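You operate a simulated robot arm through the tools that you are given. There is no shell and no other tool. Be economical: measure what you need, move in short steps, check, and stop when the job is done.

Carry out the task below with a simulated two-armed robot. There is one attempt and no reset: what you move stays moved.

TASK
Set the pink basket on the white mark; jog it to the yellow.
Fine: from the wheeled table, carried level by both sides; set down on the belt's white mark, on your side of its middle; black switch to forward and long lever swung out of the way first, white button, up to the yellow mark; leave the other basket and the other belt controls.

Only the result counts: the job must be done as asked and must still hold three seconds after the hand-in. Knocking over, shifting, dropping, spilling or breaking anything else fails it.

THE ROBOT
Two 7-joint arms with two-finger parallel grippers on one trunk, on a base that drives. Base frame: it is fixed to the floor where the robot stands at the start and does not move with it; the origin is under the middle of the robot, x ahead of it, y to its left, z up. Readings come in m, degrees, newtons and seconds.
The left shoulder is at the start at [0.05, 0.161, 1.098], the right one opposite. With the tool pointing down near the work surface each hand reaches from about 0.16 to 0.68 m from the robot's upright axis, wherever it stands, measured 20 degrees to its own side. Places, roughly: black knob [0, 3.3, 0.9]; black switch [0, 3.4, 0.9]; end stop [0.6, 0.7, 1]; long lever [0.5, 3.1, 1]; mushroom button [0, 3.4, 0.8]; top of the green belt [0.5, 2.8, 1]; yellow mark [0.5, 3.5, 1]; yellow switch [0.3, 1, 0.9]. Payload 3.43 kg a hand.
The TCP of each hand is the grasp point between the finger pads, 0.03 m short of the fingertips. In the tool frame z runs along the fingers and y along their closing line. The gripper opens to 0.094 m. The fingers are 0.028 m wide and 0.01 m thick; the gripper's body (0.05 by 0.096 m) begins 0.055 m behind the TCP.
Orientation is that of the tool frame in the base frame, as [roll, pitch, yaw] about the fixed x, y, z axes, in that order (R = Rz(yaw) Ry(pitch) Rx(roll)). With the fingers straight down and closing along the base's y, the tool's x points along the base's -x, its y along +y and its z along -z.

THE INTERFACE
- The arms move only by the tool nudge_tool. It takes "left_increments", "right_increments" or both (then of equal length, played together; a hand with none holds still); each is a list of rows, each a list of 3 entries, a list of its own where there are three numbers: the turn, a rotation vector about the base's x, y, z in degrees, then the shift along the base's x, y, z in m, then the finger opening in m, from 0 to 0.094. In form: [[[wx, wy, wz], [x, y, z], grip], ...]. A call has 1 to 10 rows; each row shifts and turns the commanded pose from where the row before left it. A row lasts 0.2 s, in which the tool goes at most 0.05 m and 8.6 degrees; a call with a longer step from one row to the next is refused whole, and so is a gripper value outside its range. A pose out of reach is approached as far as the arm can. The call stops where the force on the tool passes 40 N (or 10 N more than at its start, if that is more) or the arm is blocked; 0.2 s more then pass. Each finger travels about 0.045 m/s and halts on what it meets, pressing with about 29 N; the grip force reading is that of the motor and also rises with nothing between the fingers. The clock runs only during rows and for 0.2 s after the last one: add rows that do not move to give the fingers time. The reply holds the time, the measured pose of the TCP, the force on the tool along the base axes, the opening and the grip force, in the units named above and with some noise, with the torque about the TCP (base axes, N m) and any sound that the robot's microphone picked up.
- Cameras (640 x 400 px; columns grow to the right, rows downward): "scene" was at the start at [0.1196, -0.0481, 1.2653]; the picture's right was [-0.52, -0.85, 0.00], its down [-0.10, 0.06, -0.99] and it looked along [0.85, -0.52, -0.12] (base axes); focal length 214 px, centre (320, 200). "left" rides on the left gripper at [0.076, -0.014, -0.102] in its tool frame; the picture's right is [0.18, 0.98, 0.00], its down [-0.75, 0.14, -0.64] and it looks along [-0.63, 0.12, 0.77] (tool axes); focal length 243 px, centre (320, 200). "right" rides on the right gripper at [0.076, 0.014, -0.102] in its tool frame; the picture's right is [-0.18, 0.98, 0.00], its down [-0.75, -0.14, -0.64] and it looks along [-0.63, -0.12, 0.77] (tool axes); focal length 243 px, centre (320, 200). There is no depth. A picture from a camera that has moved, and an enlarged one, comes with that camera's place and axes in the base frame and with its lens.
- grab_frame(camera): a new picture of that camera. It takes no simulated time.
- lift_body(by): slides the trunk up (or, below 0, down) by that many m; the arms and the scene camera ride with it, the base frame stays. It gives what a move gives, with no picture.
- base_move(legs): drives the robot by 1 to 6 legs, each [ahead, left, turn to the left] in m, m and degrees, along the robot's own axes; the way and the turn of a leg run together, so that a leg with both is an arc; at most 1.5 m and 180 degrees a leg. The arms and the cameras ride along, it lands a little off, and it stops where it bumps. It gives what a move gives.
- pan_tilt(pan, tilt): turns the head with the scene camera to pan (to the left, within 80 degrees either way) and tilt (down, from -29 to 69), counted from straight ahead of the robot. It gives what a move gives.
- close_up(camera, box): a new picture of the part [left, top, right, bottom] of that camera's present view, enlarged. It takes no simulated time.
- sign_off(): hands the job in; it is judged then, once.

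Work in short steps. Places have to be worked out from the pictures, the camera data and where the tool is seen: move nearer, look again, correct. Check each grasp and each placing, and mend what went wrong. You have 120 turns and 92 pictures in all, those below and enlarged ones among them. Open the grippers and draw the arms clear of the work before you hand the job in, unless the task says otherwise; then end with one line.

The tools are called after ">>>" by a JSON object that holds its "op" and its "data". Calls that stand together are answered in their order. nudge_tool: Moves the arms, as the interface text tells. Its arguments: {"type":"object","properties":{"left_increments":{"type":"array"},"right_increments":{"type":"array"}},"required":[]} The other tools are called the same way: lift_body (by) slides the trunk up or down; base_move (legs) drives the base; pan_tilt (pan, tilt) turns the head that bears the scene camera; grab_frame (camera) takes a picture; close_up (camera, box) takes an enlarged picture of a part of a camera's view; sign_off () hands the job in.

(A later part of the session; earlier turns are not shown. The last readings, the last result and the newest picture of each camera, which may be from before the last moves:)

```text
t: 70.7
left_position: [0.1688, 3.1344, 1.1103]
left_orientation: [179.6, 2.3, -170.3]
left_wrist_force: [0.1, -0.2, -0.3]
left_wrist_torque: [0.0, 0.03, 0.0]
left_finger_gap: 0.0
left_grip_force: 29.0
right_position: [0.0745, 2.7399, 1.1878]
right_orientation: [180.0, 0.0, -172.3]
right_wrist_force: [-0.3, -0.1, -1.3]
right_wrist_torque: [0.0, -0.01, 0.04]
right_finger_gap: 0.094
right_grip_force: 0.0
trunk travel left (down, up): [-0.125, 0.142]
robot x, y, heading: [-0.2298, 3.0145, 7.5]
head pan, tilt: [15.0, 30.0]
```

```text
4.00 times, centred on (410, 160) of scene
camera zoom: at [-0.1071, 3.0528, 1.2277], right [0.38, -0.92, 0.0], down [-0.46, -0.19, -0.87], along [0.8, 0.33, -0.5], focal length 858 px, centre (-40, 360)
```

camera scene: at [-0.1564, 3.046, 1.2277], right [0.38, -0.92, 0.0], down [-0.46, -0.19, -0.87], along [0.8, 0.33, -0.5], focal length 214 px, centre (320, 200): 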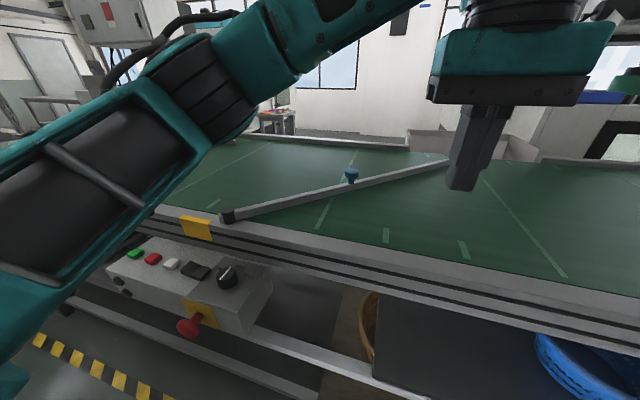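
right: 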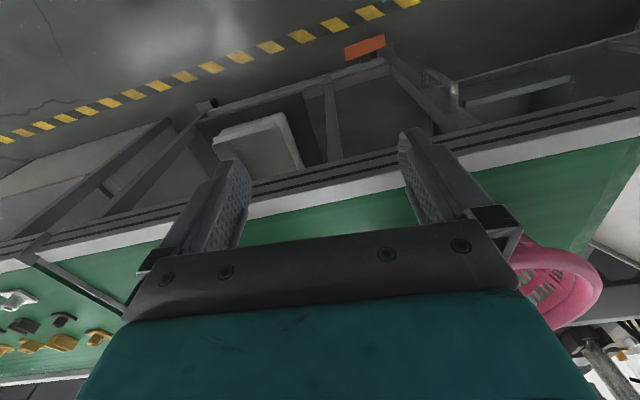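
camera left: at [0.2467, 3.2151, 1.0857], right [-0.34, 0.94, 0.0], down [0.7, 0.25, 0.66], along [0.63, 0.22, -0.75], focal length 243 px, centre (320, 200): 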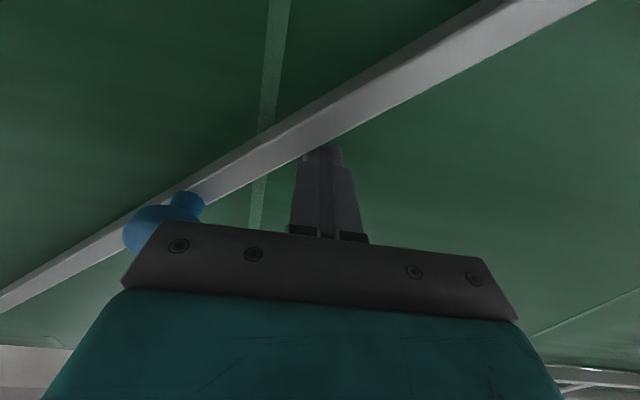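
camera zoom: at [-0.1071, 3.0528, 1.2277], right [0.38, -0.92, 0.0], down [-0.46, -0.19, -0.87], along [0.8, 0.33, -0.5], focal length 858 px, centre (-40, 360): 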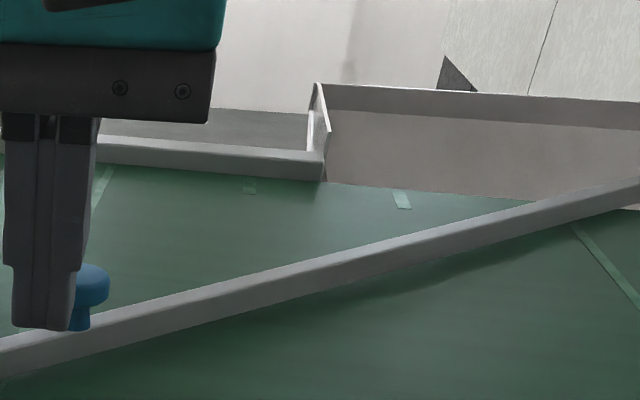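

It is a diverter bar with its pivot at the near end, leading goods to the chute. It won't go −y from the upstream side, so I'll test it gently the other way from the downstream side.

>>> {"op": "nudge_tool", "data": {"left_increments": [[[0, 0, 0], [0.035, 0.015, 0.0], 0.0], [[0, 0, 0], [0.035, 0.015, 0.0], 0.0], [[0, 0, 0], [0.03, 0.015, -0.03], 0.0], [[0, 0, 0], [0.0, 0.0, -0.04], 0.0], [[0, 0, 0], [0.0, 0.0, -0.04], 0.0], [[0, 0, 0], [0.0, 0.0, -0.015], 0.0], [[0, 0, 0], [0, 0, 0], 0.0]]}}

>>> {"op": "grab_frame", "data": {"camera": "left"}}

```text
t: 72.3
left_position: [0.2708, 3.1779, 0.9835]
left_orientation: [179.8, 2.2, -170.4]
left_wrist_force: [-0.9, 0.3, -0.4]
left_wrist_torque: [-0.01, -0.05, -0.01]
left_finger_gap: 0.0
left_grip_force: 28.7
right_position: [0.0755, 2.7397, 1.1868]
right_orientation: [-180.0, -0.1, -172.3]
right_wrist_force: [-0.2, -0.8, 0.0]
right_wrist_torque: [0.01, 0.01, -0.04]
right_finger_gap: 0.0939
right_grip_force: 0.1
trunk travel left (down, up): [-0.125, 0.142]
robot x, y, heading: [-0.228, 3.0153, 7.5]
head pan, tilt: [15.0, 30.0]
```

```text
60 pictures are left
camera left: at [0.194, 3.1504, 1.0814], right [-0.35, 0.94, 0.0], down [0.69, 0.26, 0.67], along [0.63, 0.23, -0.74], focal length 243 px, centre (320, 200)
```

left: 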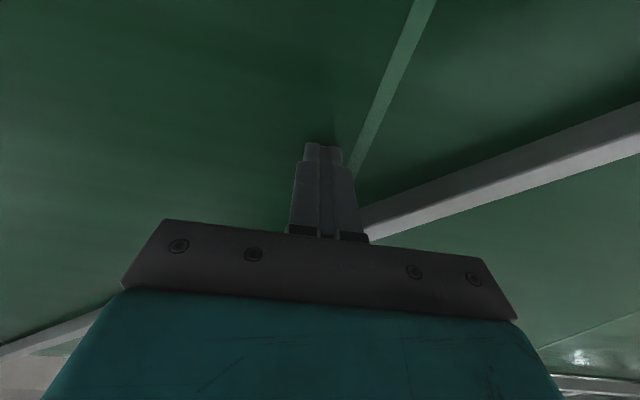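

Fingers are on the downstream side, just short of the bar. I'll push slowly toward (+x, +y).

>>> {"op": "nudge_tool", "data": {"left_increments": [[[0, 0, 0], [0.006, 0.008, 0.0], 0.0], [[0, 0, 0], [0.005, 0.006, 0.0], 0.0], [[0, 0, 0], [0.003, 0.004, 0.0], 0.0], [[0, 0, 0], [0.003, 0.004, 0.0], 0.0], [[0, 0, 0], [0.003, 0.004, 0.0], 0.0], [[0, 0, 0], [0.003, 0.004, 0.0], 0.0], [[0, 0, 0], [0.003, 0.004, 0.0], 0.0], [[0, 0, 0], [0.003, 0.004, 0.0], 0.0]]}}

```text
t: 74.0
left_position: [0.2914, 3.2042, 0.9846]
left_orientation: [-179.9, 1.3, -171.5]
left_wrist_force: [-9.8, -5.0, 4.0]
left_wrist_torque: [-0.12, 0.26, 0.05]
left_finger_gap: 0.0001
left_grip_force: 28.1
right_position: [0.0713, 2.7377, 1.1884]
right_orientation: [-179.9, 0.1, -172.5]
right_wrist_force: [0.4, -0.5, -0.1]
right_wrist_torque: [-0.02, 0.04, 0.02]
right_finger_gap: 0.094
right_grip_force: 0.1
trunk travel left (down, up): [-0.125, 0.142]
robot x, y, heading: [-0.2347, 3.0088, 7.6]
head pan, tilt: [15.0, 30.0]
stopped in row 8 (left hand): the force on the tool passed its limit at 44 N (the readings are from after the stop); the commanded pose is now the measured one
```

It resists this way too, around 44 N, though it may have crept. I'll compare the bar's position with the earlier view.

>>> {"op": "close_up", "data": {"camera": "scene", "box": [330, 110, 490, 210]}}

```text
4.00 times, centred on (410, 160) of scene
camera zoom: at [-0.1089, 3.0526, 1.2281], right [0.38, -0.92, 0.0], down [-0.46, -0.19, -0.87], along [0.8, 0.33, -0.5], focal length 858 px, centre (-40, 360)
```

zoom: 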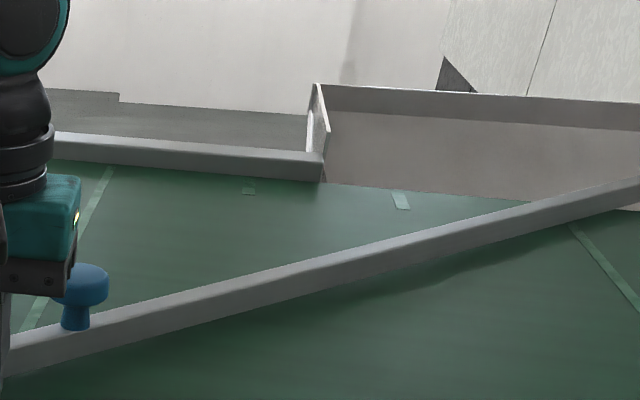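

The bar's tip hasn't moved at all, so friction beat me at that short radius or it has to be moved by its blue handle. I'll go above the knob at about (0.372, 3.171), opening the fingers.

>>> {"op": "nudge_tool", "data": {"left_increments": [[[0, 0, 0], [-0.012, -0.016, 0.0], 0.0], [[0, 0, 0], [0.0, 0.0, 0.045], 0.0], [[0, 0, 0], [0.0, 0.0, 0.045], 0.03], [[0, -1.5, -2], [0.033, -0.005, 0.02], 0.06], [[0, 0, 0], [0.033, -0.006, 0.0], 0.06], [[0, 0, 0], [0.027, -0.006, 0.0], 0.06], [[0, 0, 0], [0, 0, 0], 0.06]]}}

>>> {"op": "grab_frame", "data": {"camera": "left"}}

```text
t: 75.7
left_position: [0.3641, 3.173, 1.091]
left_orientation: [-179.9, 2.8, -173.3]
left_wrist_force: [-0.2, -0.2, 0.3]
left_wrist_torque: [0.01, 0.01, -0.01]
left_finger_gap: 0.0601
left_grip_force: 0.1
left hand out of reach, approached as far as the arm can: row 6
right_position: [0.0745, 2.7389, 1.1869]
right_orientation: [-179.9, 0.1, -172.6]
right_wrist_force: [0.2, 0.0, 0.2]
right_wrist_torque: [-0.04, 0.01, -0.03]
right_finger_gap: 0.0941
right_grip_force: 0.1
trunk travel left (down, up): [-0.125, 0.142]
robot x, y, heading: [-0.2286, 3.0094, 7.5]
head pan, tilt: [15.0, 30.0]
```

```text
58 pictures are left
camera left: at [0.285, 3.1514, 1.1899], right [-0.3, 0.95, -0.01], down [0.7, 0.22, 0.68], along [0.65, 0.19, -0.73], focal length 243 px, centre (320, 200)
```

left: 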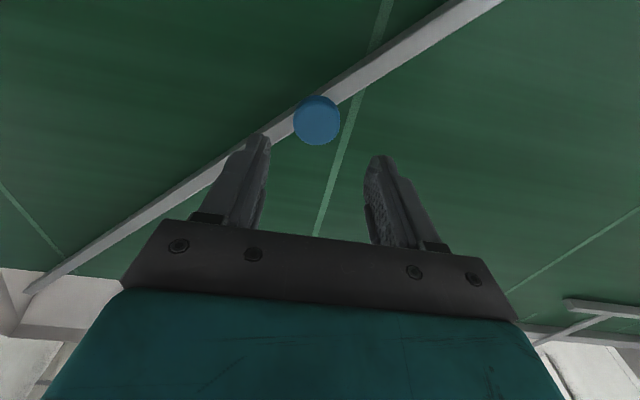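

The knob lies at (0.369, 3.173), right below the hand. I'll level the tool, descend to TCP z≈1.0 and close on it.

>>> {"op": "nudge_tool", "data": {"left_increments": [[[0, 2.8, 0], [0.0, 0.0, -0.03], 0.06], [[0, 0, 0], [0.003, 0.0, -0.03], 0.06], [[0, 0, 0], [0.002, 0.0, -0.03], 0.06], [[0, 0, 0], [0, 0, 0], 0.0], [[0, 0, 0], [0, 0, 0], 0.0], [[0, 0, 0], [0, 0, 0], 0.0], [[0, 0, 0], [0, 0, 0], 0.0]]}}

>>> {"op": "grab_frame", "data": {"camera": "left"}}

```text
t: 77.2
left_position: [0.3716, 3.1717, 1.0048]
left_orientation: [179.9, 0.3, -173.4]
left_wrist_force: [6.0, -10.6, 20.9]
left_wrist_torque: [0.02, 0.15, -0.18]
left_finger_gap: 0.0374
left_grip_force: 45.3
right_position: [0.0729, 2.7371, 1.1863]
right_orientation: [-180.0, 0.1, -172.5]
right_wrist_force: [-0.3, 0.8, -0.1]
right_wrist_torque: [0.0, -0.01, -0.02]
right_finger_gap: 0.094
right_grip_force: 0.0
trunk travel left (down, up): [-0.125, 0.142]
robot x, y, heading: [-0.2321, 3.0108, 7.5]
head pan, tilt: [15.0, 30.0]
```

```text
57 pictures are left
camera left: at [0.2977, 3.1499, 1.1065], right [-0.3, 0.96, 0.0], down [0.73, 0.22, 0.65], along [0.62, 0.19, -0.76], focal length 243 px, centre (320, 200)
```

left: 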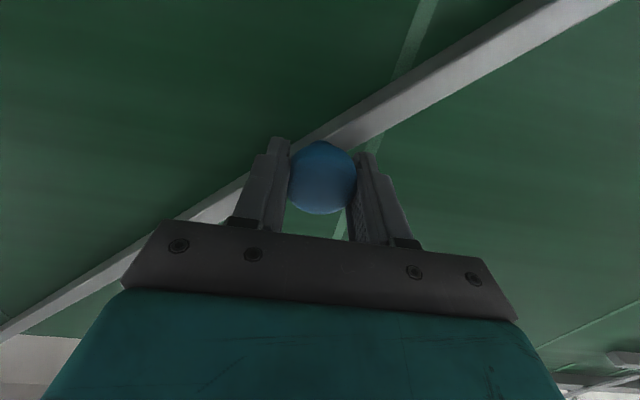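

The knob is gripped (gap 0.037). The +21 N upward says the fingertips are pressing on the bar, so I'll ease up slightly and then pull in small steps toward −x/−y.

>>> {"op": "nudge_tool", "data": {"left_increments": [[[0, 0, 0], [0.0, 0.0, 0.004], 0.0], [[0, 0, 0], [0, 0, 0.002], 0.0], [[0, 0, 0], [-0.003, -0.0035, 0], 0.0], [[0, 0, 0], [-0.003, -0.0035, 0], 0.0], [[0, 0, 0], [-0.003, -0.0035, 0], 0.0], [[0, 0, 0], [-0.003, -0.0035, 0], 0.0], [[0, 0, 0], [-0.003, -0.0035, 0], 0.0], [[0, 0, 0], [-0.003, -0.0035, 0], 0.0]]}}

```text
t: 79.0
left_position: [0.3575, 3.1573, 1.0054]
left_orientation: [179.8, -0.1, -173.2]
left_wrist_force: [11.9, -1.3, -13.2]
left_wrist_torque: [0.22, -0.94, -0.51]
left_finger_gap: 0.0376
left_grip_force: 45.1
right_position: [0.0768, 2.7392, 1.1863]
right_orientation: [180.0, 0.0, -172.6]
right_wrist_force: [0.1, 0.3, -0.5]
right_wrist_torque: [-0.02, 0.03, 0.01]
right_finger_gap: 0.0942
right_grip_force: 0.1
trunk travel left (down, up): [-0.125, 0.142]
robot x, y, heading: [-0.233, 3.0122, 7.6]
head pan, tilt: [15.0, 30.0]
```

The lever now moves with little force. I'll carry the knob along its arc around the pivot.

>>> {"op": "nudge_tool", "data": {"left_increments": [[[0, 0, -2], [-0.0184, -0.018, 0.0], 0.0], [[0, 0, -2], [-0.0194, -0.0161, 0], 0.0], [[0, 0, -2], [-0.0206, -0.0145, 0], 0.0], [[0, 0, -2], [-0.0216, -0.0129, 0], 0.0], [[0, 0, 0], [0, 0, 0], 0.0]]}}

>>> {"op": "grab_frame", "data": {"camera": "scene"}}

```text
t: 80.2
left_position: [0.2772, 3.0968, 1.0064]
left_orientation: [179.9, -0.2, 178.9]
left_wrist_force: [-3.9, 6.7, -15.7]
left_wrist_torque: [0.1, 0.29, -0.08]
left_finger_gap: 0.0371
left_grip_force: 44.9
right_position: [0.074, 2.7401, 1.1866]
right_orientation: [-179.9, 0.1, -172.5]
right_wrist_force: [-0.4, 0.2, 0.6]
right_wrist_torque: [0.0, 0.02, -0.02]
right_finger_gap: 0.0939
right_grip_force: 0.1
trunk travel left (down, up): [-0.125, 0.142]
robot x, y, heading: [-0.2308, 3.0093, 7.6]
head pan, tilt: [15.0, 30.0]
```

```text
56 pictures are left
camera scene: at [-0.1068, 3.0537, 1.2275], right [0.38, -0.92, 0.0], down [-0.46, -0.19, -0.87], along [0.8, 0.33, -0.5], focal length 214 px, centre (320, 200)
```

scene: 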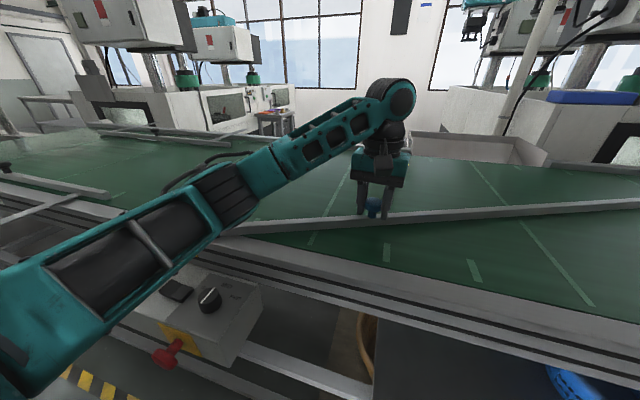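

The lever is swinging toward the near rail, at about −61°. I'll continue the arc.

>>> {"op": "nudge_tool", "data": {"left_increments": [[[0, 0, -2], [-0.0226, -0.0111, 0.0], 0.0], [[0, 0, -2], [-0.0234, -0.0094, 0], 0.0], [[0, 0, -2], [-0.0241, -0.0075, 0], 0.0], [[0, 0, -2], [-0.0246, -0.0055, 0], 0.0], [[0, 0, 0], [-0.0249, -0.0036, 0], 0.0], [[0, 0, 0], [0, 0, 0], 0.0]]}}

>>> {"op": "grab_frame", "data": {"camera": "scene"}}

```text
t: 81.7
left_position: [0.1564, 3.0574, 1.0078]
left_orientation: [179.9, -0.1, 170.8]
left_wrist_force: [-7.6, 2.9, -19.1]
left_wrist_torque: [0.04, 0.66, 0.18]
left_finger_gap: 0.0375
left_grip_force: 45.2
right_position: [0.0755, 2.7399, 1.1885]
right_orientation: [-179.9, 0.0, -172.5]
right_wrist_force: [0.1, 1.0, 0.1]
right_wrist_torque: [-0.01, -0.02, 0.0]
right_finger_gap: 0.0941
right_grip_force: 0.1
trunk travel left (down, up): [-0.125, 0.142]
robot x, y, heading: [-0.2327, 3.0137, 7.4]
head pan, tilt: [15.0, 30.0]
```

```text
55 pictures are left
camera scene: at [-0.107, 3.0533, 1.2275], right [0.38, -0.92, 0.0], down [-0.46, -0.19, -0.87], along [0.8, 0.33, -0.5], focal length 214 px, centre (320, 200)
```

scene: 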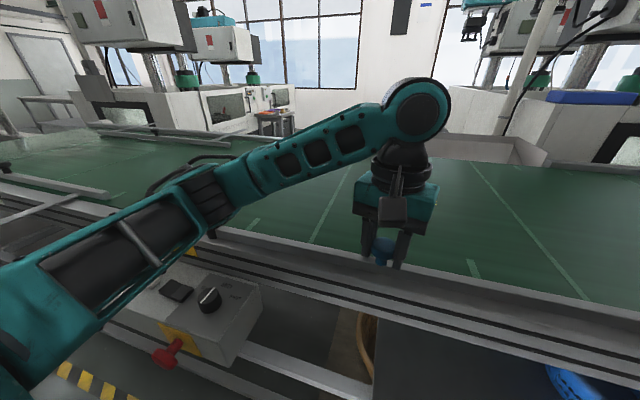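

The lever now lies along the near rail. I'll release and lift straight up.

>>> {"op": "nudge_tool", "data": {"left_increments": [[[0, 0, 0], [0, 0, 0], 0.07], [[0, 0, 0], [0, 0, 0], 0.07], [[0, 0, 0], [0, 0, 0], 0.07], [[0, 0, 0], [0, 0, 0.04], 0.07], [[0, 0, 0], [0, 0, 0.04], 0.0], [[0, 0, 8], [-0.02, 0.0, 0.04], 0.0], [[0, 0, 8], [-0.04, 0.0, 0.0], 0.0], [[0, 0, 0], [0, 0, 0], 0.0]]}}

>>> {"op": "grab_frame", "data": {"camera": "scene"}}

```text
t: 83.5
left_position: [0.0978, 3.0588, 1.125]
left_orientation: [179.9, -0.1, -173.2]
left_wrist_force: [-0.1, 0.3, 0.0]
left_wrist_torque: [-0.01, -0.01, -0.02]
left_finger_gap: 0.0002
left_grip_force: 15.5
right_position: [0.0747, 2.7402, 1.1873]
right_orientation: [-179.9, 0.0, -172.6]
right_wrist_force: [0.1, 0.5, 0.6]
right_wrist_torque: [0.0, -0.06, -0.04]
right_finger_gap: 0.0939
right_grip_force: 0.1
trunk travel left (down, up): [-0.125, 0.142]
robot x, y, heading: [-0.2324, 3.0109, 7.7]
head pan, tilt: [15.0, 30.0]
```

```text
54 pictures are left
camera scene: at [-0.1073, 3.0527, 1.2277], right [0.38, -0.92, 0.0], down [-0.46, -0.19, -0.87], along [0.8, 0.33, -0.5], focal length 214 px, centre (320, 200)
```

scene: 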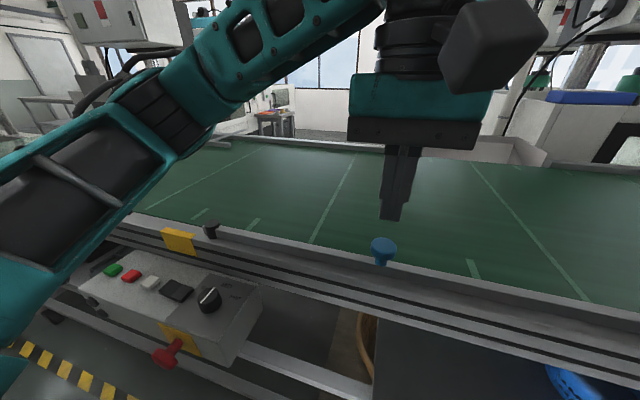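

The lever is parked at the near rail. I'll back off and return to the panel for a brief test jog on the empty belt, to learn direction and speed.

>>> {"op": "base_move", "data": {"legs": [[-0.12, 0, 0], [0, 0.38, -1]]}}

>>> {"op": "pan_tilt", "data": {"pan": 0, "tilt": 30}}

```text
t: 88.2
left_position: [-0.0657, 3.4153, 1.1266]
left_orientation: [179.9, 0.1, -174.2]
left_wrist_force: [0.0, -0.1, 0.5]
left_wrist_torque: [-0.03, 0.03, -0.03]
left_finger_gap: 0.0
left_grip_force: 28.9
right_position: [-0.0933, 3.0967, 1.1877]
right_orientation: [-179.9, 0.0, -173.5]
right_wrist_force: [-0.1, -0.4, 0.1]
right_wrist_torque: [0.01, 0.0, -0.01]
right_finger_gap: 0.0942
right_grip_force: 0.1
trunk travel left (down, up): [-0.125, 0.142]
robot x, y, heading: [-0.389, 3.3752, 6.7]
head pan, tilt: [15.0, 30.0]
```

```text
t: 88.9
left_position: [-0.0646, 3.4147, 1.1259]
left_orientation: [180.0, 0.0, -174.1]
left_wrist_force: [0.3, 0.6, 0.1]
left_wrist_torque: [0.03, 0.03, 0.02]
left_finger_gap: 0.0
left_grip_force: 28.2
right_position: [-0.0943, 3.096, 1.1875]
right_orientation: [-179.8, 0.0, -173.3]
right_wrist_force: [-0.3, -0.4, -0.1]
right_wrist_torque: [0.0, 0.01, 0.0]
right_finger_gap: 0.094
right_grip_force: 0.1
trunk travel left (down, up): [-0.125, 0.142]
robot x, y, heading: [-0.3918, 3.3759, 6.7]
head pan, tilt: [0.0, 30.0]
```

I'll move the closed left fingers above the white button at about (0.022, 3.463).

>>> {"op": "nudge_tool", "data": {"left_increments": [[[0, 0, 0], [0.03, 0.016, -0.04], 0.0], [[0, 0, 0], [0.03, 0.016, -0.04], 0.0], [[0, 0, 0], [0.026, 0.016, -0.04], 0.0], [[0, 0, 0], [0, 0, -0.04], 0.0], [[0, 0, 0], [0, 0, -0.02], 0.0], [[0, 0, 0], [0, 0, 0], 0.0]]}}

>>> {"op": "close_up", "data": {"camera": "left", "box": [220, 40, 460, 190]}}

>>> {"op": "grab_frame", "data": {"camera": "scene"}}

```text
refused: row 1 steps farther than a row can; nothing moved
```

```text
2.67 times, centred on (340, 115) of left
camera zoom: at [-0.139, 3.3933, 1.2279], right [-0.28, 0.96, 0.0], down [0.73, 0.22, 0.64], along [0.62, 0.18, -0.77], focal length 647 px, centre (267, 427)
```

zoom: 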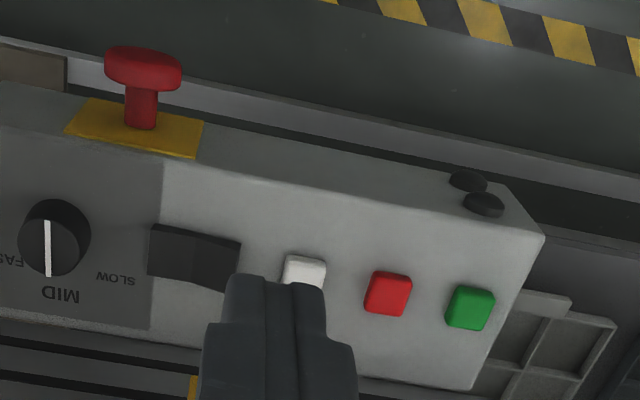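

```text
52 pictures are left
camera scene: at [-0.2639, 3.3901, 1.2277], right [0.12, -0.99, 0.0], down [-0.5, -0.06, -0.87], along [0.86, 0.1, -0.5], focal length 214 px, centre (320, 200)
```

scene: 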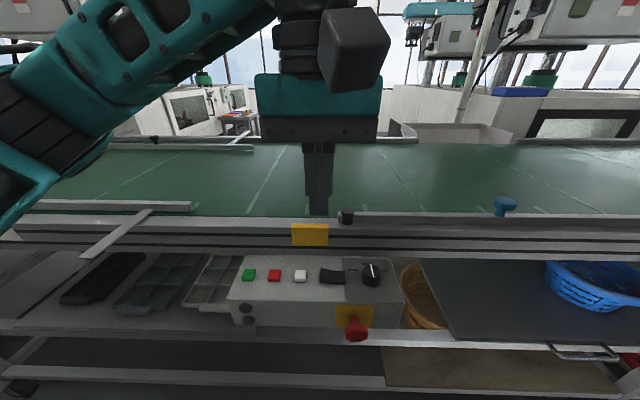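

That step was a bit too long, so I'll redo it with smaller ones. The button re-measures at (0.020, 3.461).

>>> {"op": "nudge_tool", "data": {"left_increments": [[[0, 0, 0], [0.028, 0.016, -0.03], 0.0], [[0, 0, 0], [0.028, 0.016, -0.03], 0.0], [[0, 0, 0], [0.028, 0.015, -0.03], 0.0], [[0, 0, 0], [0, 0, -0.045], 0.0], [[0, 0, 0], [0, 0, -0.045], 0.0], [[0, 0, 0], [0, 0, 0], 0.0]]}}

>>> {"op": "close_up", "data": {"camera": "left", "box": [220, 40, 460, 190]}}

```text
t: 90.3
left_position: [0.0217, 3.4587, 0.945]
left_orientation: [179.9, 0.1, -174.2]
left_wrist_force: [0.9, 0.7, 0.1]
left_wrist_torque: [-0.01, 0.0, -0.01]
left_finger_gap: 0.0
left_grip_force: 29.0
right_position: [-0.0933, 3.0974, 1.1874]
right_orientation: [179.9, 0.0, -173.4]
right_wrist_force: [0.6, 1.7, 0.3]
right_wrist_torque: [-0.02, -0.01, 0.01]
right_finger_gap: 0.094
right_grip_force: 0.1
trunk travel left (down, up): [-0.125, 0.142]
robot x, y, heading: [-0.3948, 3.3739, 6.8]
head pan, tilt: [0.0, 30.0]
```

```text
2.67 times, centred on (340, 115) of left
camera zoom: at [-0.0528, 3.4373, 1.0463], right [-0.28, 0.96, 0.0], down [0.73, 0.22, 0.64], along [0.62, 0.18, -0.77], focal length 647 px, centre (267, 427)
```

zoom: 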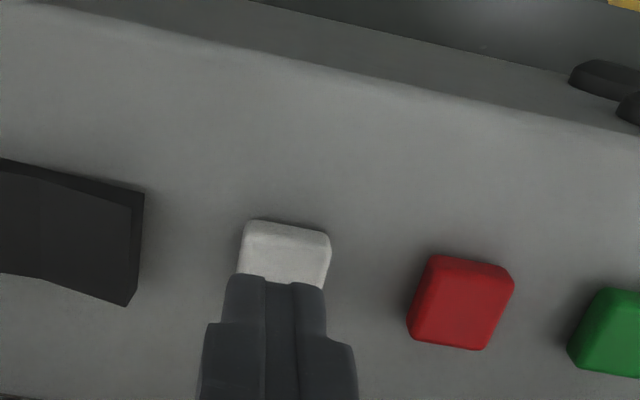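

The fingers are centred over the white button. I'll do a short press and immediate release.

>>> {"op": "nudge_tool", "data": {"left_increments": [[[0, 0, 0], [0, 0, -0.02], 0.0], [[0, 0, 0], [0, 0, -0.008], 0.0], [[0, 0, 0], [0, 0, -0.005], 0.0], [[0, 0, 0], [0, 0, -0.002], 0.0], [[0, 0, 0], [0, 0, 0.005], 0.0], [[0, 0, 0], [0, 0, 0.03], 0.0]]}}

>>> {"op": "grab_frame", "data": {"camera": "scene"}}

```text
t: 91.7
left_position: [0.02, 3.4607, 0.9444]
left_orientation: [179.8, 0.0, -174.1]
left_wrist_force: [-1.1, 0.5, 0.1]
left_wrist_torque: [0.03, 0.01, -0.01]
left_finger_gap: 0.0002
left_grip_force: 29.1
right_position: [-0.0934, 3.0981, 1.1882]
right_orientation: [180.0, 0.0, -173.4]
right_wrist_force: [-0.8, 0.1, 0.5]
right_wrist_torque: [0.0, -0.01, 0.0]
right_finger_gap: 0.0942
right_grip_force: 0.0
trunk travel left (down, up): [-0.125, 0.142]
robot x, y, heading: [-0.394, 3.3759, 6.4]
head pan, tilt: [0.0, 30.0]
heard: click
```

```text
50 pictures are left
camera scene: at [-0.264, 3.3899, 1.2276], right [0.12, -0.99, 0.0], down [-0.5, -0.06, -0.87], along [0.86, 0.1, -0.5], focal length 214 px, centre (320, 200)
```

scene: 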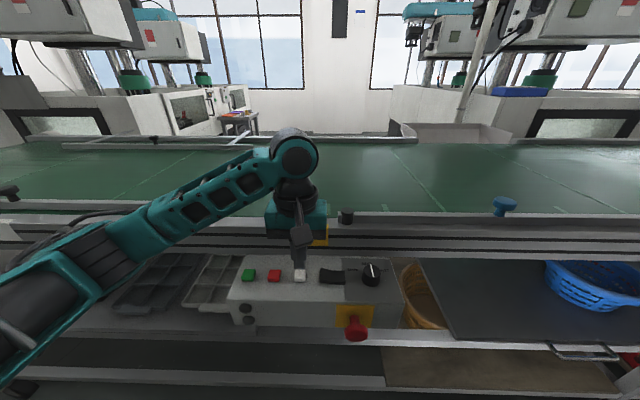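

The belt line moved about 5–6 cm toward −y, which is white to yellow, so the switch is set correctly. Next I'll lift the hand and drive back to the baskets.

>>> {"op": "nudge_tool", "data": {"left_increments": [[[0, 0, 0], [-0.01, 0, 0.045], 0.0], [[0, 0, 0], [-0.02, 0, 0.045], 0.05], [[0, 0, 0], [-0.02, 0, 0.045], 0.09], [[0, 0, 0], [-0.02, 0, 0.045], 0.09], [[0, 0, 0], [0, 0, 0.045], 0.09], [[0, 0, 0], [0, 0, 0.02], 0.09]]}}

>>> {"op": "base_move", "data": {"legs": [[0, -1.5, 0], [0, -1.5, 0], [0, -0.42, 0]]}}

>>> {"op": "pan_tilt", "data": {"pan": 0, "tilt": 35}}

>>> {"op": "grab_frame", "data": {"camera": "scene"}}

```text
t: 93.1
left_position: [-0.0537, 3.4602, 1.1922]
left_orientation: [179.9, 0.0, -174.1]
left_wrist_force: [-1.2, -0.9, 0.4]
left_wrist_torque: [0.01, -0.04, 0.02]
left_finger_gap: 0.0898
left_grip_force: 0.1
right_position: [-0.0925, 3.0983, 1.1877]
right_orientation: [-180.0, 0.0, -173.4]
right_wrist_force: [0.0, 0.0, 0.0]
right_wrist_torque: [0.0, 0.0, 0.01]
right_finger_gap: 0.0941
right_grip_force: 0.0
trunk travel left (down, up): [-0.125, 0.142]
robot x, y, heading: [-0.3952, 3.3723, 6.8]
head pan, tilt: [0.0, 30.0]
```

```text
t: 123.4
left_position: [0.335, 0.0218, 1.1923]
left_orientation: [179.7, 0.1, -175.1]
left_wrist_force: [0.2, 0.1, 0.3]
left_wrist_torque: [0.0, 0.0, -0.02]
left_finger_gap: 0.0899
left_grip_force: 0.0
right_position: [0.2901, -0.3401, 1.1873]
right_orientation: [-179.9, 0.0, -174.3]
right_wrist_force: [0.2, 0.5, 0.0]
right_wrist_torque: [0.02, -0.01, 0.02]
right_finger_gap: 0.0939
right_grip_force: 0.0
trunk travel left (down, up): [-0.125, 0.142]
robot x, y, heading: [-0.0062, -0.0563, 6.0]
head pan, tilt: [0.0, 30.0]
```

```text
t: 124.1
left_position: [0.3346, 0.023, 1.1921]
left_orientation: [179.8, 0.0, -175.1]
left_wrist_force: [-0.3, 0.3, 0.1]
left_wrist_torque: [0.0, -0.01, 0.0]
left_finger_gap: 0.0903
left_grip_force: 0.0
right_position: [0.2895, -0.3405, 1.1886]
right_orientation: [-180.0, 0.0, -174.3]
right_wrist_force: [0.3, 0.0, -0.4]
right_wrist_torque: [0.03, -0.01, -0.03]
right_finger_gap: 0.094
right_grip_force: 0.0
trunk travel left (down, up): [-0.125, 0.142]
robot x, y, heading: [-0.0045, -0.0568, 5.7]
head pan, tilt: [0.0, 35.0]
```

```text
49 pictures are left
camera scene: at [0.1217, -0.0443, 1.2199], right [0.1, -0.99, 0.0], down [-0.57, -0.06, -0.82], along [0.82, 0.08, -0.57], focal length 214 px, centre (320, 200)
```

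scene: 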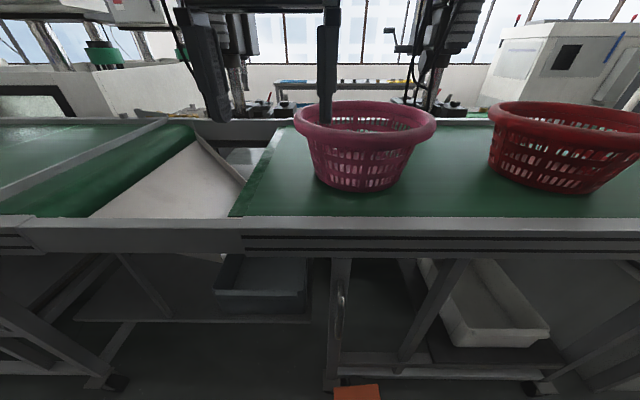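

The pink rim centre is roughly at (0.66, −0.10), with radius ≈0.17 and rim z≈1.09. I'll centre the robot on it and come 10 cm closer.

>>> {"op": "base_move", "data": {"legs": [[0, -0.11, 0], [0.1, 0, 0]]}}

>>> {"op": "grab_frame", "data": {"camera": "scene"}}

>>> {"op": "grab_frame", "data": {"camera": "left"}}

>>> {"op": "grab_frame", "data": {"camera": "right"}}

```text
t: 126.3
left_position: [0.3681, -0.0812, 1.1922]
left_orientation: [179.7, 0.0, -175.0]
left_wrist_force: [0.5, -0.1, -0.1]
left_wrist_torque: [0.02, -0.02, 0.03]
left_finger_gap: 0.0898
left_grip_force: 0.1
right_position: [0.3205, -0.4459, 1.1869]
right_orientation: [-179.9, -0.1, -174.4]
right_wrist_force: [0.0, -0.5, 0.4]
right_wrist_torque: [0.0, 0.0, -0.01]
right_finger_gap: 0.0941
right_grip_force: 0.0
trunk travel left (down, up): [-0.125, 0.142]
robot x, y, heading: [0.0285, -0.1617, 5.4]
head pan, tilt: [0.0, 35.0]
stopped in leg 2: the robot was blocked; the commanded pose is now the measured one
```

```text
48 pictures are left
camera scene: at [0.1525, -0.1498, 1.22], right [0.1, -0.99, 0.0], down [-0.57, -0.06, -0.82], along [0.82, 0.08, -0.57], focal length 214 px, centre (320, 200)
```

scene: 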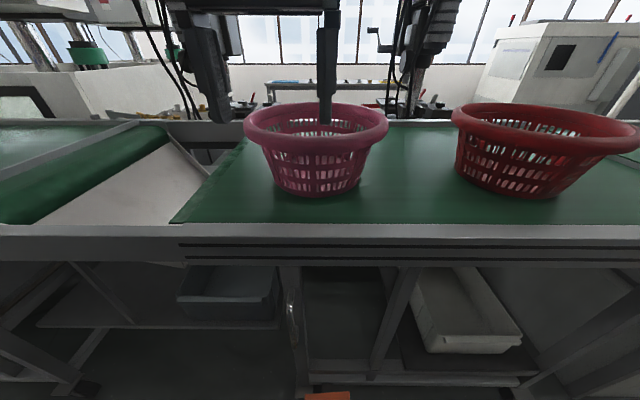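

```text
47 pictures are left
camera left: at [0.2926, -0.1029, 1.293], right [-0.27, 0.96, 0.0], down [0.74, 0.2, 0.64], along [0.62, 0.18, -0.77], focal length 243 px, centre (320, 200)
```

left: 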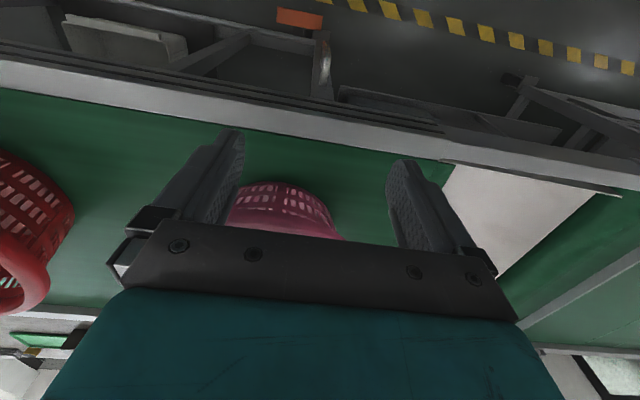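

```text
46 pictures are left
camera right: at [0.2438, -0.439, 1.2896], right [0.09, 1.0, 0.0], down [0.77, -0.07, 0.64], along [0.64, -0.06, -0.77], focal length 243 px, centre (320, 200)
```

right: 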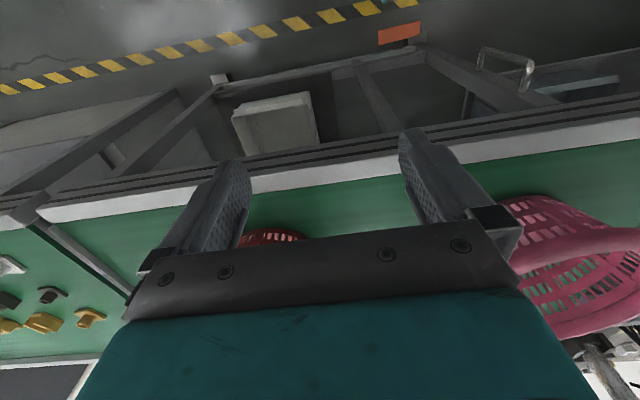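

The base bumped into the table's frame after 3 cm, so I'll back off 1 cm. The rim centre is ≈(0.64, −0.093), R≈0.16, z≈1.085. I'll raise the trunk for reach and bring both hands high over the two sides.

>>> {"op": "base_move", "data": {"legs": [[-0.012, 0, 0]]}}

>>> {"op": "lift_body", "data": {"by": 0.12}}

>>> {"op": "nudge_tool", "data": {"left_increments": [[[0, 0, 0], [0.032, 0.017, 0], 0.094], [[0, 0, 0], [0.032, 0.017, 0], 0.094], [[0, 0, 0], [0.032, 0.017, 0], 0.094], [[0, 0, 0], [0.032, 0.017, 0], 0.094], [[0, 0, 0], [0.032, 0.017, 0], 0.094], [[0, 0, 0], [0.03, 0.017, -0.02], 0.094], [[0, 0, 0], [0.03, 0.017, -0.02], 0.094], [[0, 0, 0], [0.03, 0.017, -0.02], 0.094]], "right_increments": [[[0, 0, 0], [0.041, 0.024, 0], 0.094], [[0, 0, 0], [0.041, 0.024, 0], 0.094], [[0, 0, 0], [0.041, 0.024, 0], 0.094], [[0, 0, 0], [0.041, 0.024, 0], 0.094], [[0, 0, 0], [0.041, 0.024, 0], 0.094], [[0, 0, 0], [0.038, 0.024, -0.02], 0.094], [[0, 0, 0], [0.038, 0.024, -0.02], 0.094], [[0, 0, 0], [0.038, 0.024, -0.02], 0.094]]}}

>>> {"op": "grab_frame", "data": {"camera": "left"}}

>>> {"op": "grab_frame", "data": {"camera": "right"}}

```text
t: 127.0
left_position: [0.3547, -0.0842, 1.1909]
left_orientation: [179.8, -0.1, -175.0]
left_wrist_force: [-0.4, -0.1, 0.6]
left_wrist_torque: [-0.01, -0.03, 0.0]
left_finger_gap: 0.0899
left_grip_force: 0.0
right_position: [0.3084, -0.4486, 1.187]
right_orientation: [-179.9, -0.1, -174.4]
right_wrist_force: [0.2, 1.0, -0.5]
right_wrist_torque: [0.02, -0.04, 0.02]
right_finger_gap: 0.094
right_grip_force: 0.1
trunk travel left (down, up): [-0.125, 0.142]
robot x, y, heading: [0.0115, -0.1673, 5.7]
head pan, tilt: [0.0, 35.0]
```

```text
t: 128.5
left_position: [0.3556, -0.0837, 1.3094]
left_orientation: [179.9, -0.2, -174.9]
left_wrist_force: [-0.2, 0.6, 0.2]
left_wrist_torque: [-0.01, 0.01, 0.02]
left_finger_gap: 0.0902
left_grip_force: 0.0
right_position: [0.3102, -0.4484, 1.3063]
right_orientation: [-179.9, -0.2, -174.5]
right_wrist_force: [-0.3, -1.0, -0.8]
right_wrist_torque: [0.03, -0.03, 0.0]
right_finger_gap: 0.0941
right_grip_force: 0.1
trunk travel left (down, up): [-0.245, 0.022]
robot x, y, heading: [0.0156, -0.1641, 5.8]
head pan, tilt: [0.0, 35.0]
```

```text
t: 130.3
left_position: [0.5958, 0.0519, 1.2472]
left_orientation: [179.7, -0.1, -175.1]
left_wrist_force: [-0.2, 0.7, -0.4]
left_wrist_torque: [0.02, -0.01, -0.01]
left_finger_gap: 0.0939
left_grip_force: 0.0
left hand out of reach, approached as far as the arm can: row 8
right_position: [0.5397, -0.3278, 1.2577]
right_orientation: [-180.0, -0.1, -174.5]
right_wrist_force: [0.0, -0.1, -0.3]
right_wrist_torque: [0.01, -0.06, 0.0]
right_finger_gap: 0.094
right_grip_force: 0.0
right hand out of reach, approached as far as the arm can: row 6, 7, 8
trunk travel left (down, up): [-0.245, 0.022]
robot x, y, heading: [0.0125, -0.162, 5.6]
head pan, tilt: [0.0, 35.0]
```

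```text
45 pictures are left
camera left: at [0.5224, 0.0315, 1.3492], right [-0.27, 0.96, 0.01], down [0.74, 0.2, 0.64], along [0.62, 0.18, -0.77], focal length 243 px, centre (320, 200)
```

left: 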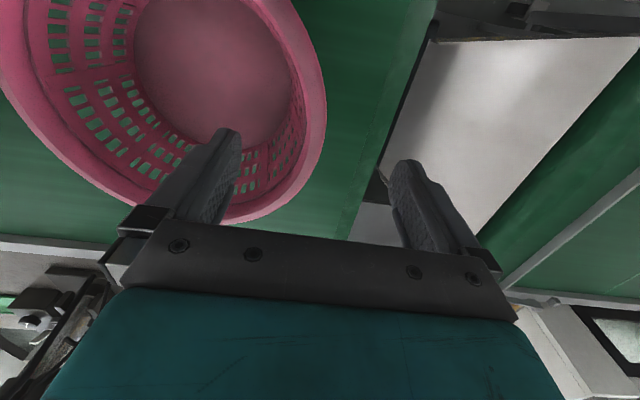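

```text
44 pictures are left
camera right: at [0.4621, -0.321, 1.3594], right [0.09, 1.0, 0.0], down [0.77, -0.07, 0.64], along [0.64, -0.06, -0.77], focal length 243 px, centre (320, 200)
```

right: 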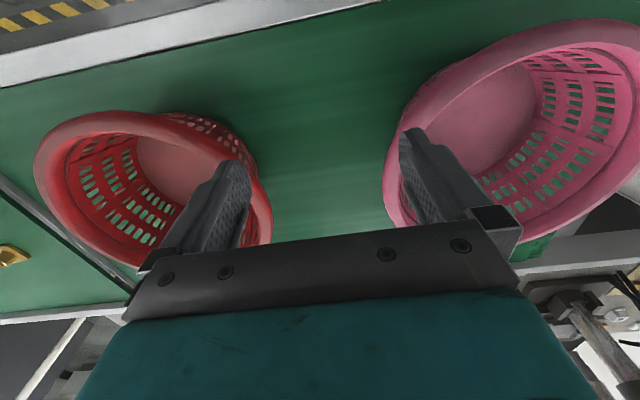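

Both cameras give the basket centre ≈(0.655, −0.094), R≈0.158. The hands are near their reach limit at this height, so I'll lower them to just above the rim and lean the fingers forward about 12° for extra reach.

>>> {"op": "nudge_tool", "data": {"left_increments": [[[0, -4, 0], [0.0, 0.0, -0.03], 0.094], [[0, -4, 0], [0.0, 0.0, -0.03], 0.094], [[0, -4, 0], [0, 0.0, -0.03], 0.094], [[0, 0, 0], [0, 0, 0], 0.094]], "right_increments": [[[0, -4, 0], [0.0, 0.0, -0.03], 0.094], [[0, -4, 0], [0.0, 0.0, -0.03], 0.094], [[0, -4, 0], [0, 0.0, -0.03], 0.094], [[0, 0, 0], [0, 0, 0], 0.094]]}}

```text
t: 131.3
left_position: [0.6454, 0.0518, 1.2127]
left_orientation: [-179.3, 10.4, -174.9]
left_wrist_force: [0.4, 0.6, -0.1]
left_wrist_torque: [0.01, 0.07, 0.03]
left_finger_gap: 0.0941
left_grip_force: 0.0
left hand out of reach, approached as far as the arm can: row 1, 2, 3
right_position: [0.5418, -0.3286, 1.1664]
right_orientation: [-178.7, 11.7, -174.4]
right_wrist_force: [0.7, -0.5, 0.6]
right_wrist_torque: [-0.02, 0.0, 0.0]
right_finger_gap: 0.0941
right_grip_force: 0.0
trunk travel left (down, up): [-0.245, 0.022]
robot x, y, heading: [0.0139, -0.1647, 5.6]
head pan, tilt: [0.0, 35.0]
```

The right hand followed, but the left stalled high, at z 1.213 with x 0.645. I'll nudge the left back and down, and the right toward its side.

>>> {"op": "nudge_tool", "data": {"left_increments": [[[0, 0, 0], [-0.015, 0.0, -0.02], 0.094], [[0, 0, 0], [-0.01, 0.0, -0.02], 0.094], [[0, 0, 0], [0, 0.0, -0.015], 0.094], [[0, 0, 0], [0, 0, 0], 0.094]], "right_increments": [[[0, 0, 0], [0.03, 0.02, 0], 0.094], [[0, 0, 0], [0.03, 0.02, 0], 0.094], [[0, 0, 0], [0.03, 0.02, 0], 0.094], [[0, 0, 0], [0.02, 0.02, 0], 0.094]]}}

>>> {"op": "grab_frame", "data": {"camera": "left"}}

>>> {"op": "grab_frame", "data": {"camera": "right"}}

```text
t: 132.3
left_position: [0.6558, 0.0546, 1.1871]
left_orientation: [-179.2, 11.9, -174.8]
left_wrist_force: [0.2, 0.9, 0.0]
left_wrist_torque: [0.0, -0.03, 0.0]
left_finger_gap: 0.094
left_grip_force: 0.1
left hand out of reach, approached as far as the arm can: row 1, 2, 3
right_position: [0.5912, -0.3041, 1.1651]
right_orientation: [-178.9, 12.0, -174.3]
right_wrist_force: [-0.8, -0.5, -0.2]
right_wrist_torque: [0.0, -0.01, 0.0]
right_finger_gap: 0.094
right_grip_force: 0.1
right hand out of reach, approached as far as the arm can: row 2, 3, 4
trunk travel left (down, up): [-0.245, 0.022]
robot x, y, heading: [0.0117, -0.1667, 5.8]
head pan, tilt: [0.0, 35.0]
```

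```text
43 pictures are left
camera left: at [0.5627, 0.0338, 1.2708], right [-0.27, 0.96, -0.05], down [0.59, 0.2, 0.78], along [0.76, 0.18, -0.62], focal length 243 px, centre (320, 200)
```

left: 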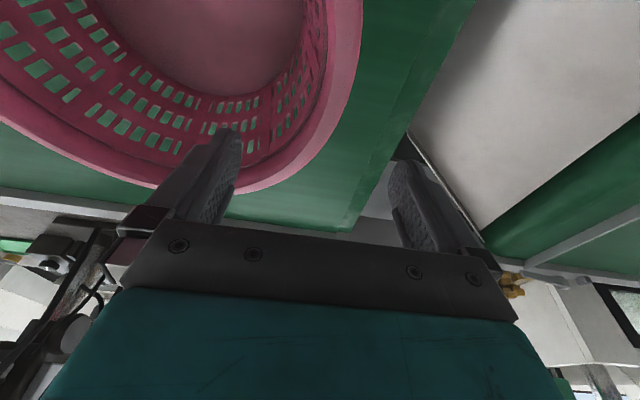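

```text
42 pictures are left
camera right: at [0.4946, -0.297, 1.2497], right [0.09, 1.0, 0.02], down [0.61, -0.07, 0.79], along [0.78, -0.06, -0.62], focal length 243 px, centre (320, 200)
```

right: 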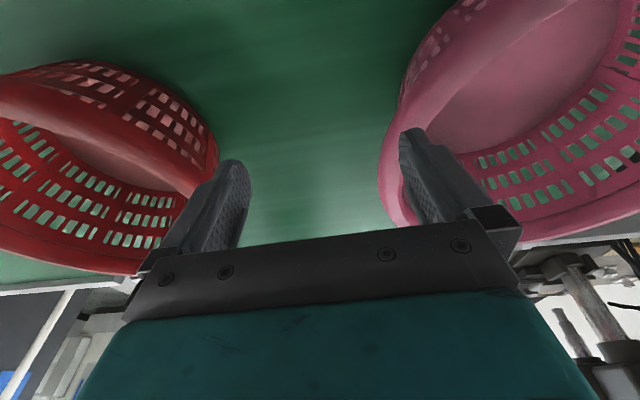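

I'll hold still for a few rows to see whether the arms are still converging on their commands.

>>> {"op": "nudge_tool", "data": {"left_increments": [[[0, 0, 0], [0, 0, -0.01], 0.094], [[0, 0, 0], [0, 0, 0], 0.094], [[0, 0, 0], [0, 0, 0], 0.094]], "right_increments": [[[0, 0, 0], [0, 0, -0.01], 0.094], [[0, 0, 0], [0, 0, 0], 0.094], [[0, 0, 0], [0, 0, 0], 0.094]]}}

```text
t: 133.1
left_position: [0.6584, 0.0535, 1.1762]
left_orientation: [-179.2, 11.7, -174.9]
left_wrist_force: [0.6, 0.4, 0.2]
left_wrist_torque: [-0.02, 0.02, 0.02]
left_finger_gap: 0.094
left_grip_force: 0.1
left hand out of reach, approached as far as the arm can: row 1
right_position: [0.5922, -0.3029, 1.1527]
right_orientation: [-178.7, 11.8, -174.3]
right_wrist_force: [-1.4, -0.4, -1.0]
right_wrist_torque: [-0.01, -0.02, -0.02]
right_finger_gap: 0.0939
right_grip_force: 0.0
trunk travel left (down, up): [-0.245, 0.022]
robot x, y, heading: [0.0138, -0.1634, 5.7]
head pan, tilt: [0.0, 35.0]
```

The arms do follow downward. I'll correct the left backward and down, and move the right inward and down.

>>> {"op": "nudge_tool", "data": {"left_increments": [[[0, 0, 0], [-0.01, 0, -0.01], 0.094], [[0, 0, 0], [-0.01, 0, -0.01], 0.094], [[0, 0, 0], [0, 0, 0], 0.094]], "right_increments": [[[0, 0, 0], [0.015, 0.02, -0.01], 0.094], [[0, 0, 0], [0.015, 0.02, -0.01], 0.094], [[0, 0, 0], [0.015, 0.02, 0], 0.094]]}}

```text
t: 133.9
left_position: [0.663, 0.0509, 1.162]
left_orientation: [-179.2, 11.7, -174.7]
left_wrist_force: [0.0, -0.3, -0.3]
left_wrist_torque: [0.04, -0.01, 0.01]
left_finger_gap: 0.0939
left_grip_force: 0.0
left hand out of reach, approached as far as the arm can: row 1, 2
right_position: [0.5867, -0.2958, 1.1339]
right_orientation: [-178.9, 11.8, -174.3]
right_wrist_force: [0.0, 0.2, 0.9]
right_wrist_torque: [0.01, -0.05, -0.01]
right_finger_gap: 0.0939
right_grip_force: 0.0
right hand out of reach, approached as far as the arm can: row 1, 2, 3
trunk travel left (down, up): [-0.245, 0.022]
robot x, y, heading: [0.0173, -0.1625, 5.7]
head pan, tilt: [0.0, 35.0]
```

Reach improves as the hands drop toward the right height below the shoulder. I'll slide the right hand inward along the rim and lower both slightly.

>>> {"op": "lift_body", "data": {"by": 0.02}}

>>> {"op": "nudge_tool", "data": {"left_increments": [[[0, 0, 0], [0, 0, -0.015], 0.094], [[0, 0, 0], [0, 0, -0.015], 0.094], [[0, 0, 0], [0, 0, 0], 0.094]], "right_increments": [[[0, 0, 0], [-0.015, 0.02, -0.015], 0.094], [[0, 0, 0], [0.0, 0.015, -0.01], 0.094], [[0, 0, 0], [0, 0, 0], 0.094]]}}

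>>> {"op": "grab_frame", "data": {"camera": "right"}}

```text
t: 134.6
left_position: [0.6636, 0.0515, 1.1827]
left_orientation: [-179.2, 11.7, -174.8]
left_wrist_force: [-0.6, 0.8, -0.2]
left_wrist_torque: [0.0, -0.02, -0.03]
left_finger_gap: 0.0938
left_grip_force: 0.0
right_position: [0.5865, -0.2957, 1.1542]
right_orientation: [-178.8, 11.8, -174.4]
right_wrist_force: [0.4, -0.8, -0.6]
right_wrist_torque: [0.0, 0.0, 0.01]
right_finger_gap: 0.094
right_grip_force: 0.0
trunk travel left (down, up): [-0.265, 0.002]
robot x, y, heading: [0.0151, -0.1592, 5.7]
head pan, tilt: [0.0, 35.0]
```

```text
t: 135.4
left_position: [0.6679, 0.053, 1.1535]
left_orientation: [-179.1, 11.5, -174.9]
left_wrist_force: [-0.6, -0.9, 0.3]
left_wrist_torque: [0.01, -0.01, -0.02]
left_finger_gap: 0.0939
left_grip_force: 0.0
left hand out of reach, approached as far as the arm can: row 2
right_position: [0.5618, -0.2756, 1.13]
right_orientation: [-178.9, 12.0, -174.4]
right_wrist_force: [1.0, -1.9, 8.1]
right_wrist_torque: [0.39, -0.03, -0.02]
right_finger_gap: 0.0926
right_grip_force: 0.1
right hand out of reach, approached as far as the arm can: row 1, 2
trunk travel left (down, up): [-0.265, 0.002]
robot x, y, heading: [0.0142, -0.1628, 5.8]
head pan, tilt: [0.0, 35.0]
```

```text
41 pictures are left
camera right: at [0.4644, -0.269, 1.2143], right [0.09, 1.0, 0.02], down [0.61, -0.07, 0.79], along [0.79, -0.06, -0.62], focal length 243 px, centre (320, 200)
```

right: 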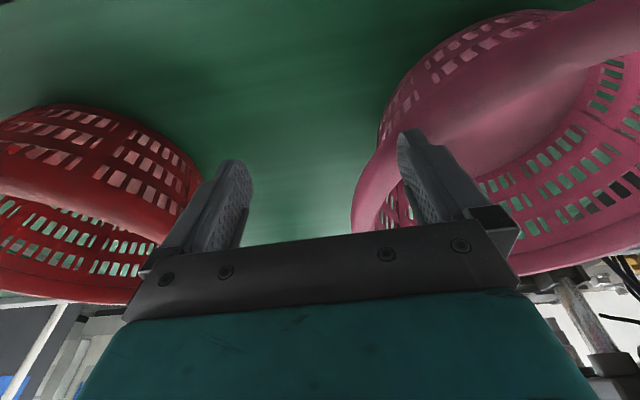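

The right inner finger touches the rim top (rim z≈1.10), and the right hand stops short for no obvious reason. I'll lift it a bit and look at the arms from the head.

>>> {"op": "nudge_tool", "data": {"right_increments": [[[0, 0, 0], [0, 0, 0.04], 0.094], [[0, 0, 0], [0, 0, 0.03], 0.094], [[0, 0, 0], [0, 0, 0], 0.094]]}}

>>> {"op": "grab_frame", "data": {"camera": "scene"}}

```text
t: 136.2
left_position: [0.6678, 0.0526, 1.1528]
left_orientation: [-179.3, 11.6, -174.8]
left_wrist_force: [-0.3, -0.6, 0.0]
left_wrist_torque: [-0.01, -0.03, -0.04]
left_finger_gap: 0.0939
left_grip_force: 0.0
right_position: [0.5604, -0.278, 1.2001]
right_orientation: [-178.7, 12.0, -174.2]
right_wrist_force: [0.1, -0.7, 0.3]
right_wrist_torque: [0.0, 0.02, -0.04]
right_finger_gap: 0.0943
right_grip_force: 0.1
trunk travel left (down, up): [-0.265, 0.002]
robot x, y, heading: [0.0124, -0.1636, 5.5]
head pan, tilt: [0.0, 35.0]
```

```text
40 pictures are left
camera scene: at [0.1411, -0.151, 1.3599], right [0.1, -0.99, 0.0], down [-0.57, -0.06, -0.82], along [0.81, 0.08, -0.57], focal length 214 px, centre (320, 200)
```

scene: 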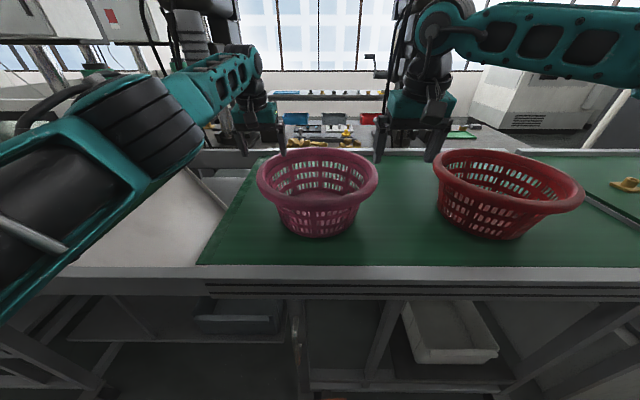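

Clear view: basket centre ≈(0.64, −0.096). The right forearm comes in from the outside with the elbow high. I'll test whether the right hand moves inward when its tool is vertical again.

>>> {"op": "nudge_tool", "data": {"right_increments": [[[0, 6, 0], [0, 0.015, 0], 0.094], [[0, 6, 0], [0, 0.015, 0.0], 0.094], [[0, 0, 0], [0, 0.015, 0], 0.094], [[0, 0, 0], [0.02, 0.0, 0], 0.094], [[0, 0, 0], [0.02, 0.0, 0], 0.094], [[0, 0, 0], [0.02, 0.0, 0], 0.094]]}}

```text
t: 137.6
left_position: [0.6678, 0.0531, 1.1537]
left_orientation: [-179.2, 11.6, -174.7]
left_wrist_force: [0.4, 0.7, 0.0]
left_wrist_torque: [0.02, -0.04, 0.02]
left_finger_gap: 0.0937
left_grip_force: 0.0
right_position: [0.5563, -0.3071, 1.1863]
right_orientation: [180.0, -0.1, -174.4]
right_wrist_force: [-0.5, 0.6, -0.1]
right_wrist_torque: [0.02, 0.0, 0.03]
right_finger_gap: 0.094
right_grip_force: 0.1
right hand out of reach, approached as far as the arm can: row 1, 2, 3, 4, 5, 6
trunk travel left (down, up): [-0.265, 0.002]
robot x, y, heading: [0.0125, -0.1656, 5.7]
head pan, tilt: [0.0, 35.0]
```

The right hand is limited by its posture, not distance: the left reaches 0.62 m from its shoulder, the right only 0.48. I'll pull the right hand back and try a yaw turn to see which direction frees it.

>>> {"op": "nudge_tool", "data": {"right_increments": [[[0, 0, -8], [-0.02, 0, 0.02], 0.094], [[0, 0, -8], [0, 0, 0], 0.094], [[0, 0, -8], [0, 0, 0], 0.094], [[0, 0, 0], [0.02, 0.02, 0], 0.094], [[0, 0, 0], [0.02, 0.02, 0], 0.094], [[0, 0, 0], [0.02, 0.02, 0], 0.094]]}}

```text
t: 139.0
left_position: [0.6679, 0.053, 1.153]
left_orientation: [-179.2, 11.6, -174.9]
left_wrist_force: [0.1, -0.5, 0.7]
left_wrist_torque: [0.01, 0.02, -0.01]
left_finger_gap: 0.094
left_grip_force: 0.1
right_position: [0.5439, -0.2963, 1.1957]
right_orientation: [180.0, -0.1, 161.6]
right_wrist_force: [0.5, -1.0, 0.4]
right_wrist_torque: [0.01, 0.04, -0.01]
right_finger_gap: 0.0941
right_grip_force: 0.0
right hand out of reach, approached as far as the arm can: row 4, 5, 6
trunk travel left (down, up): [-0.265, 0.002]
robot x, y, heading: [0.0141, -0.1645, 5.7]
head pan, tilt: [0.0, 35.0]
```

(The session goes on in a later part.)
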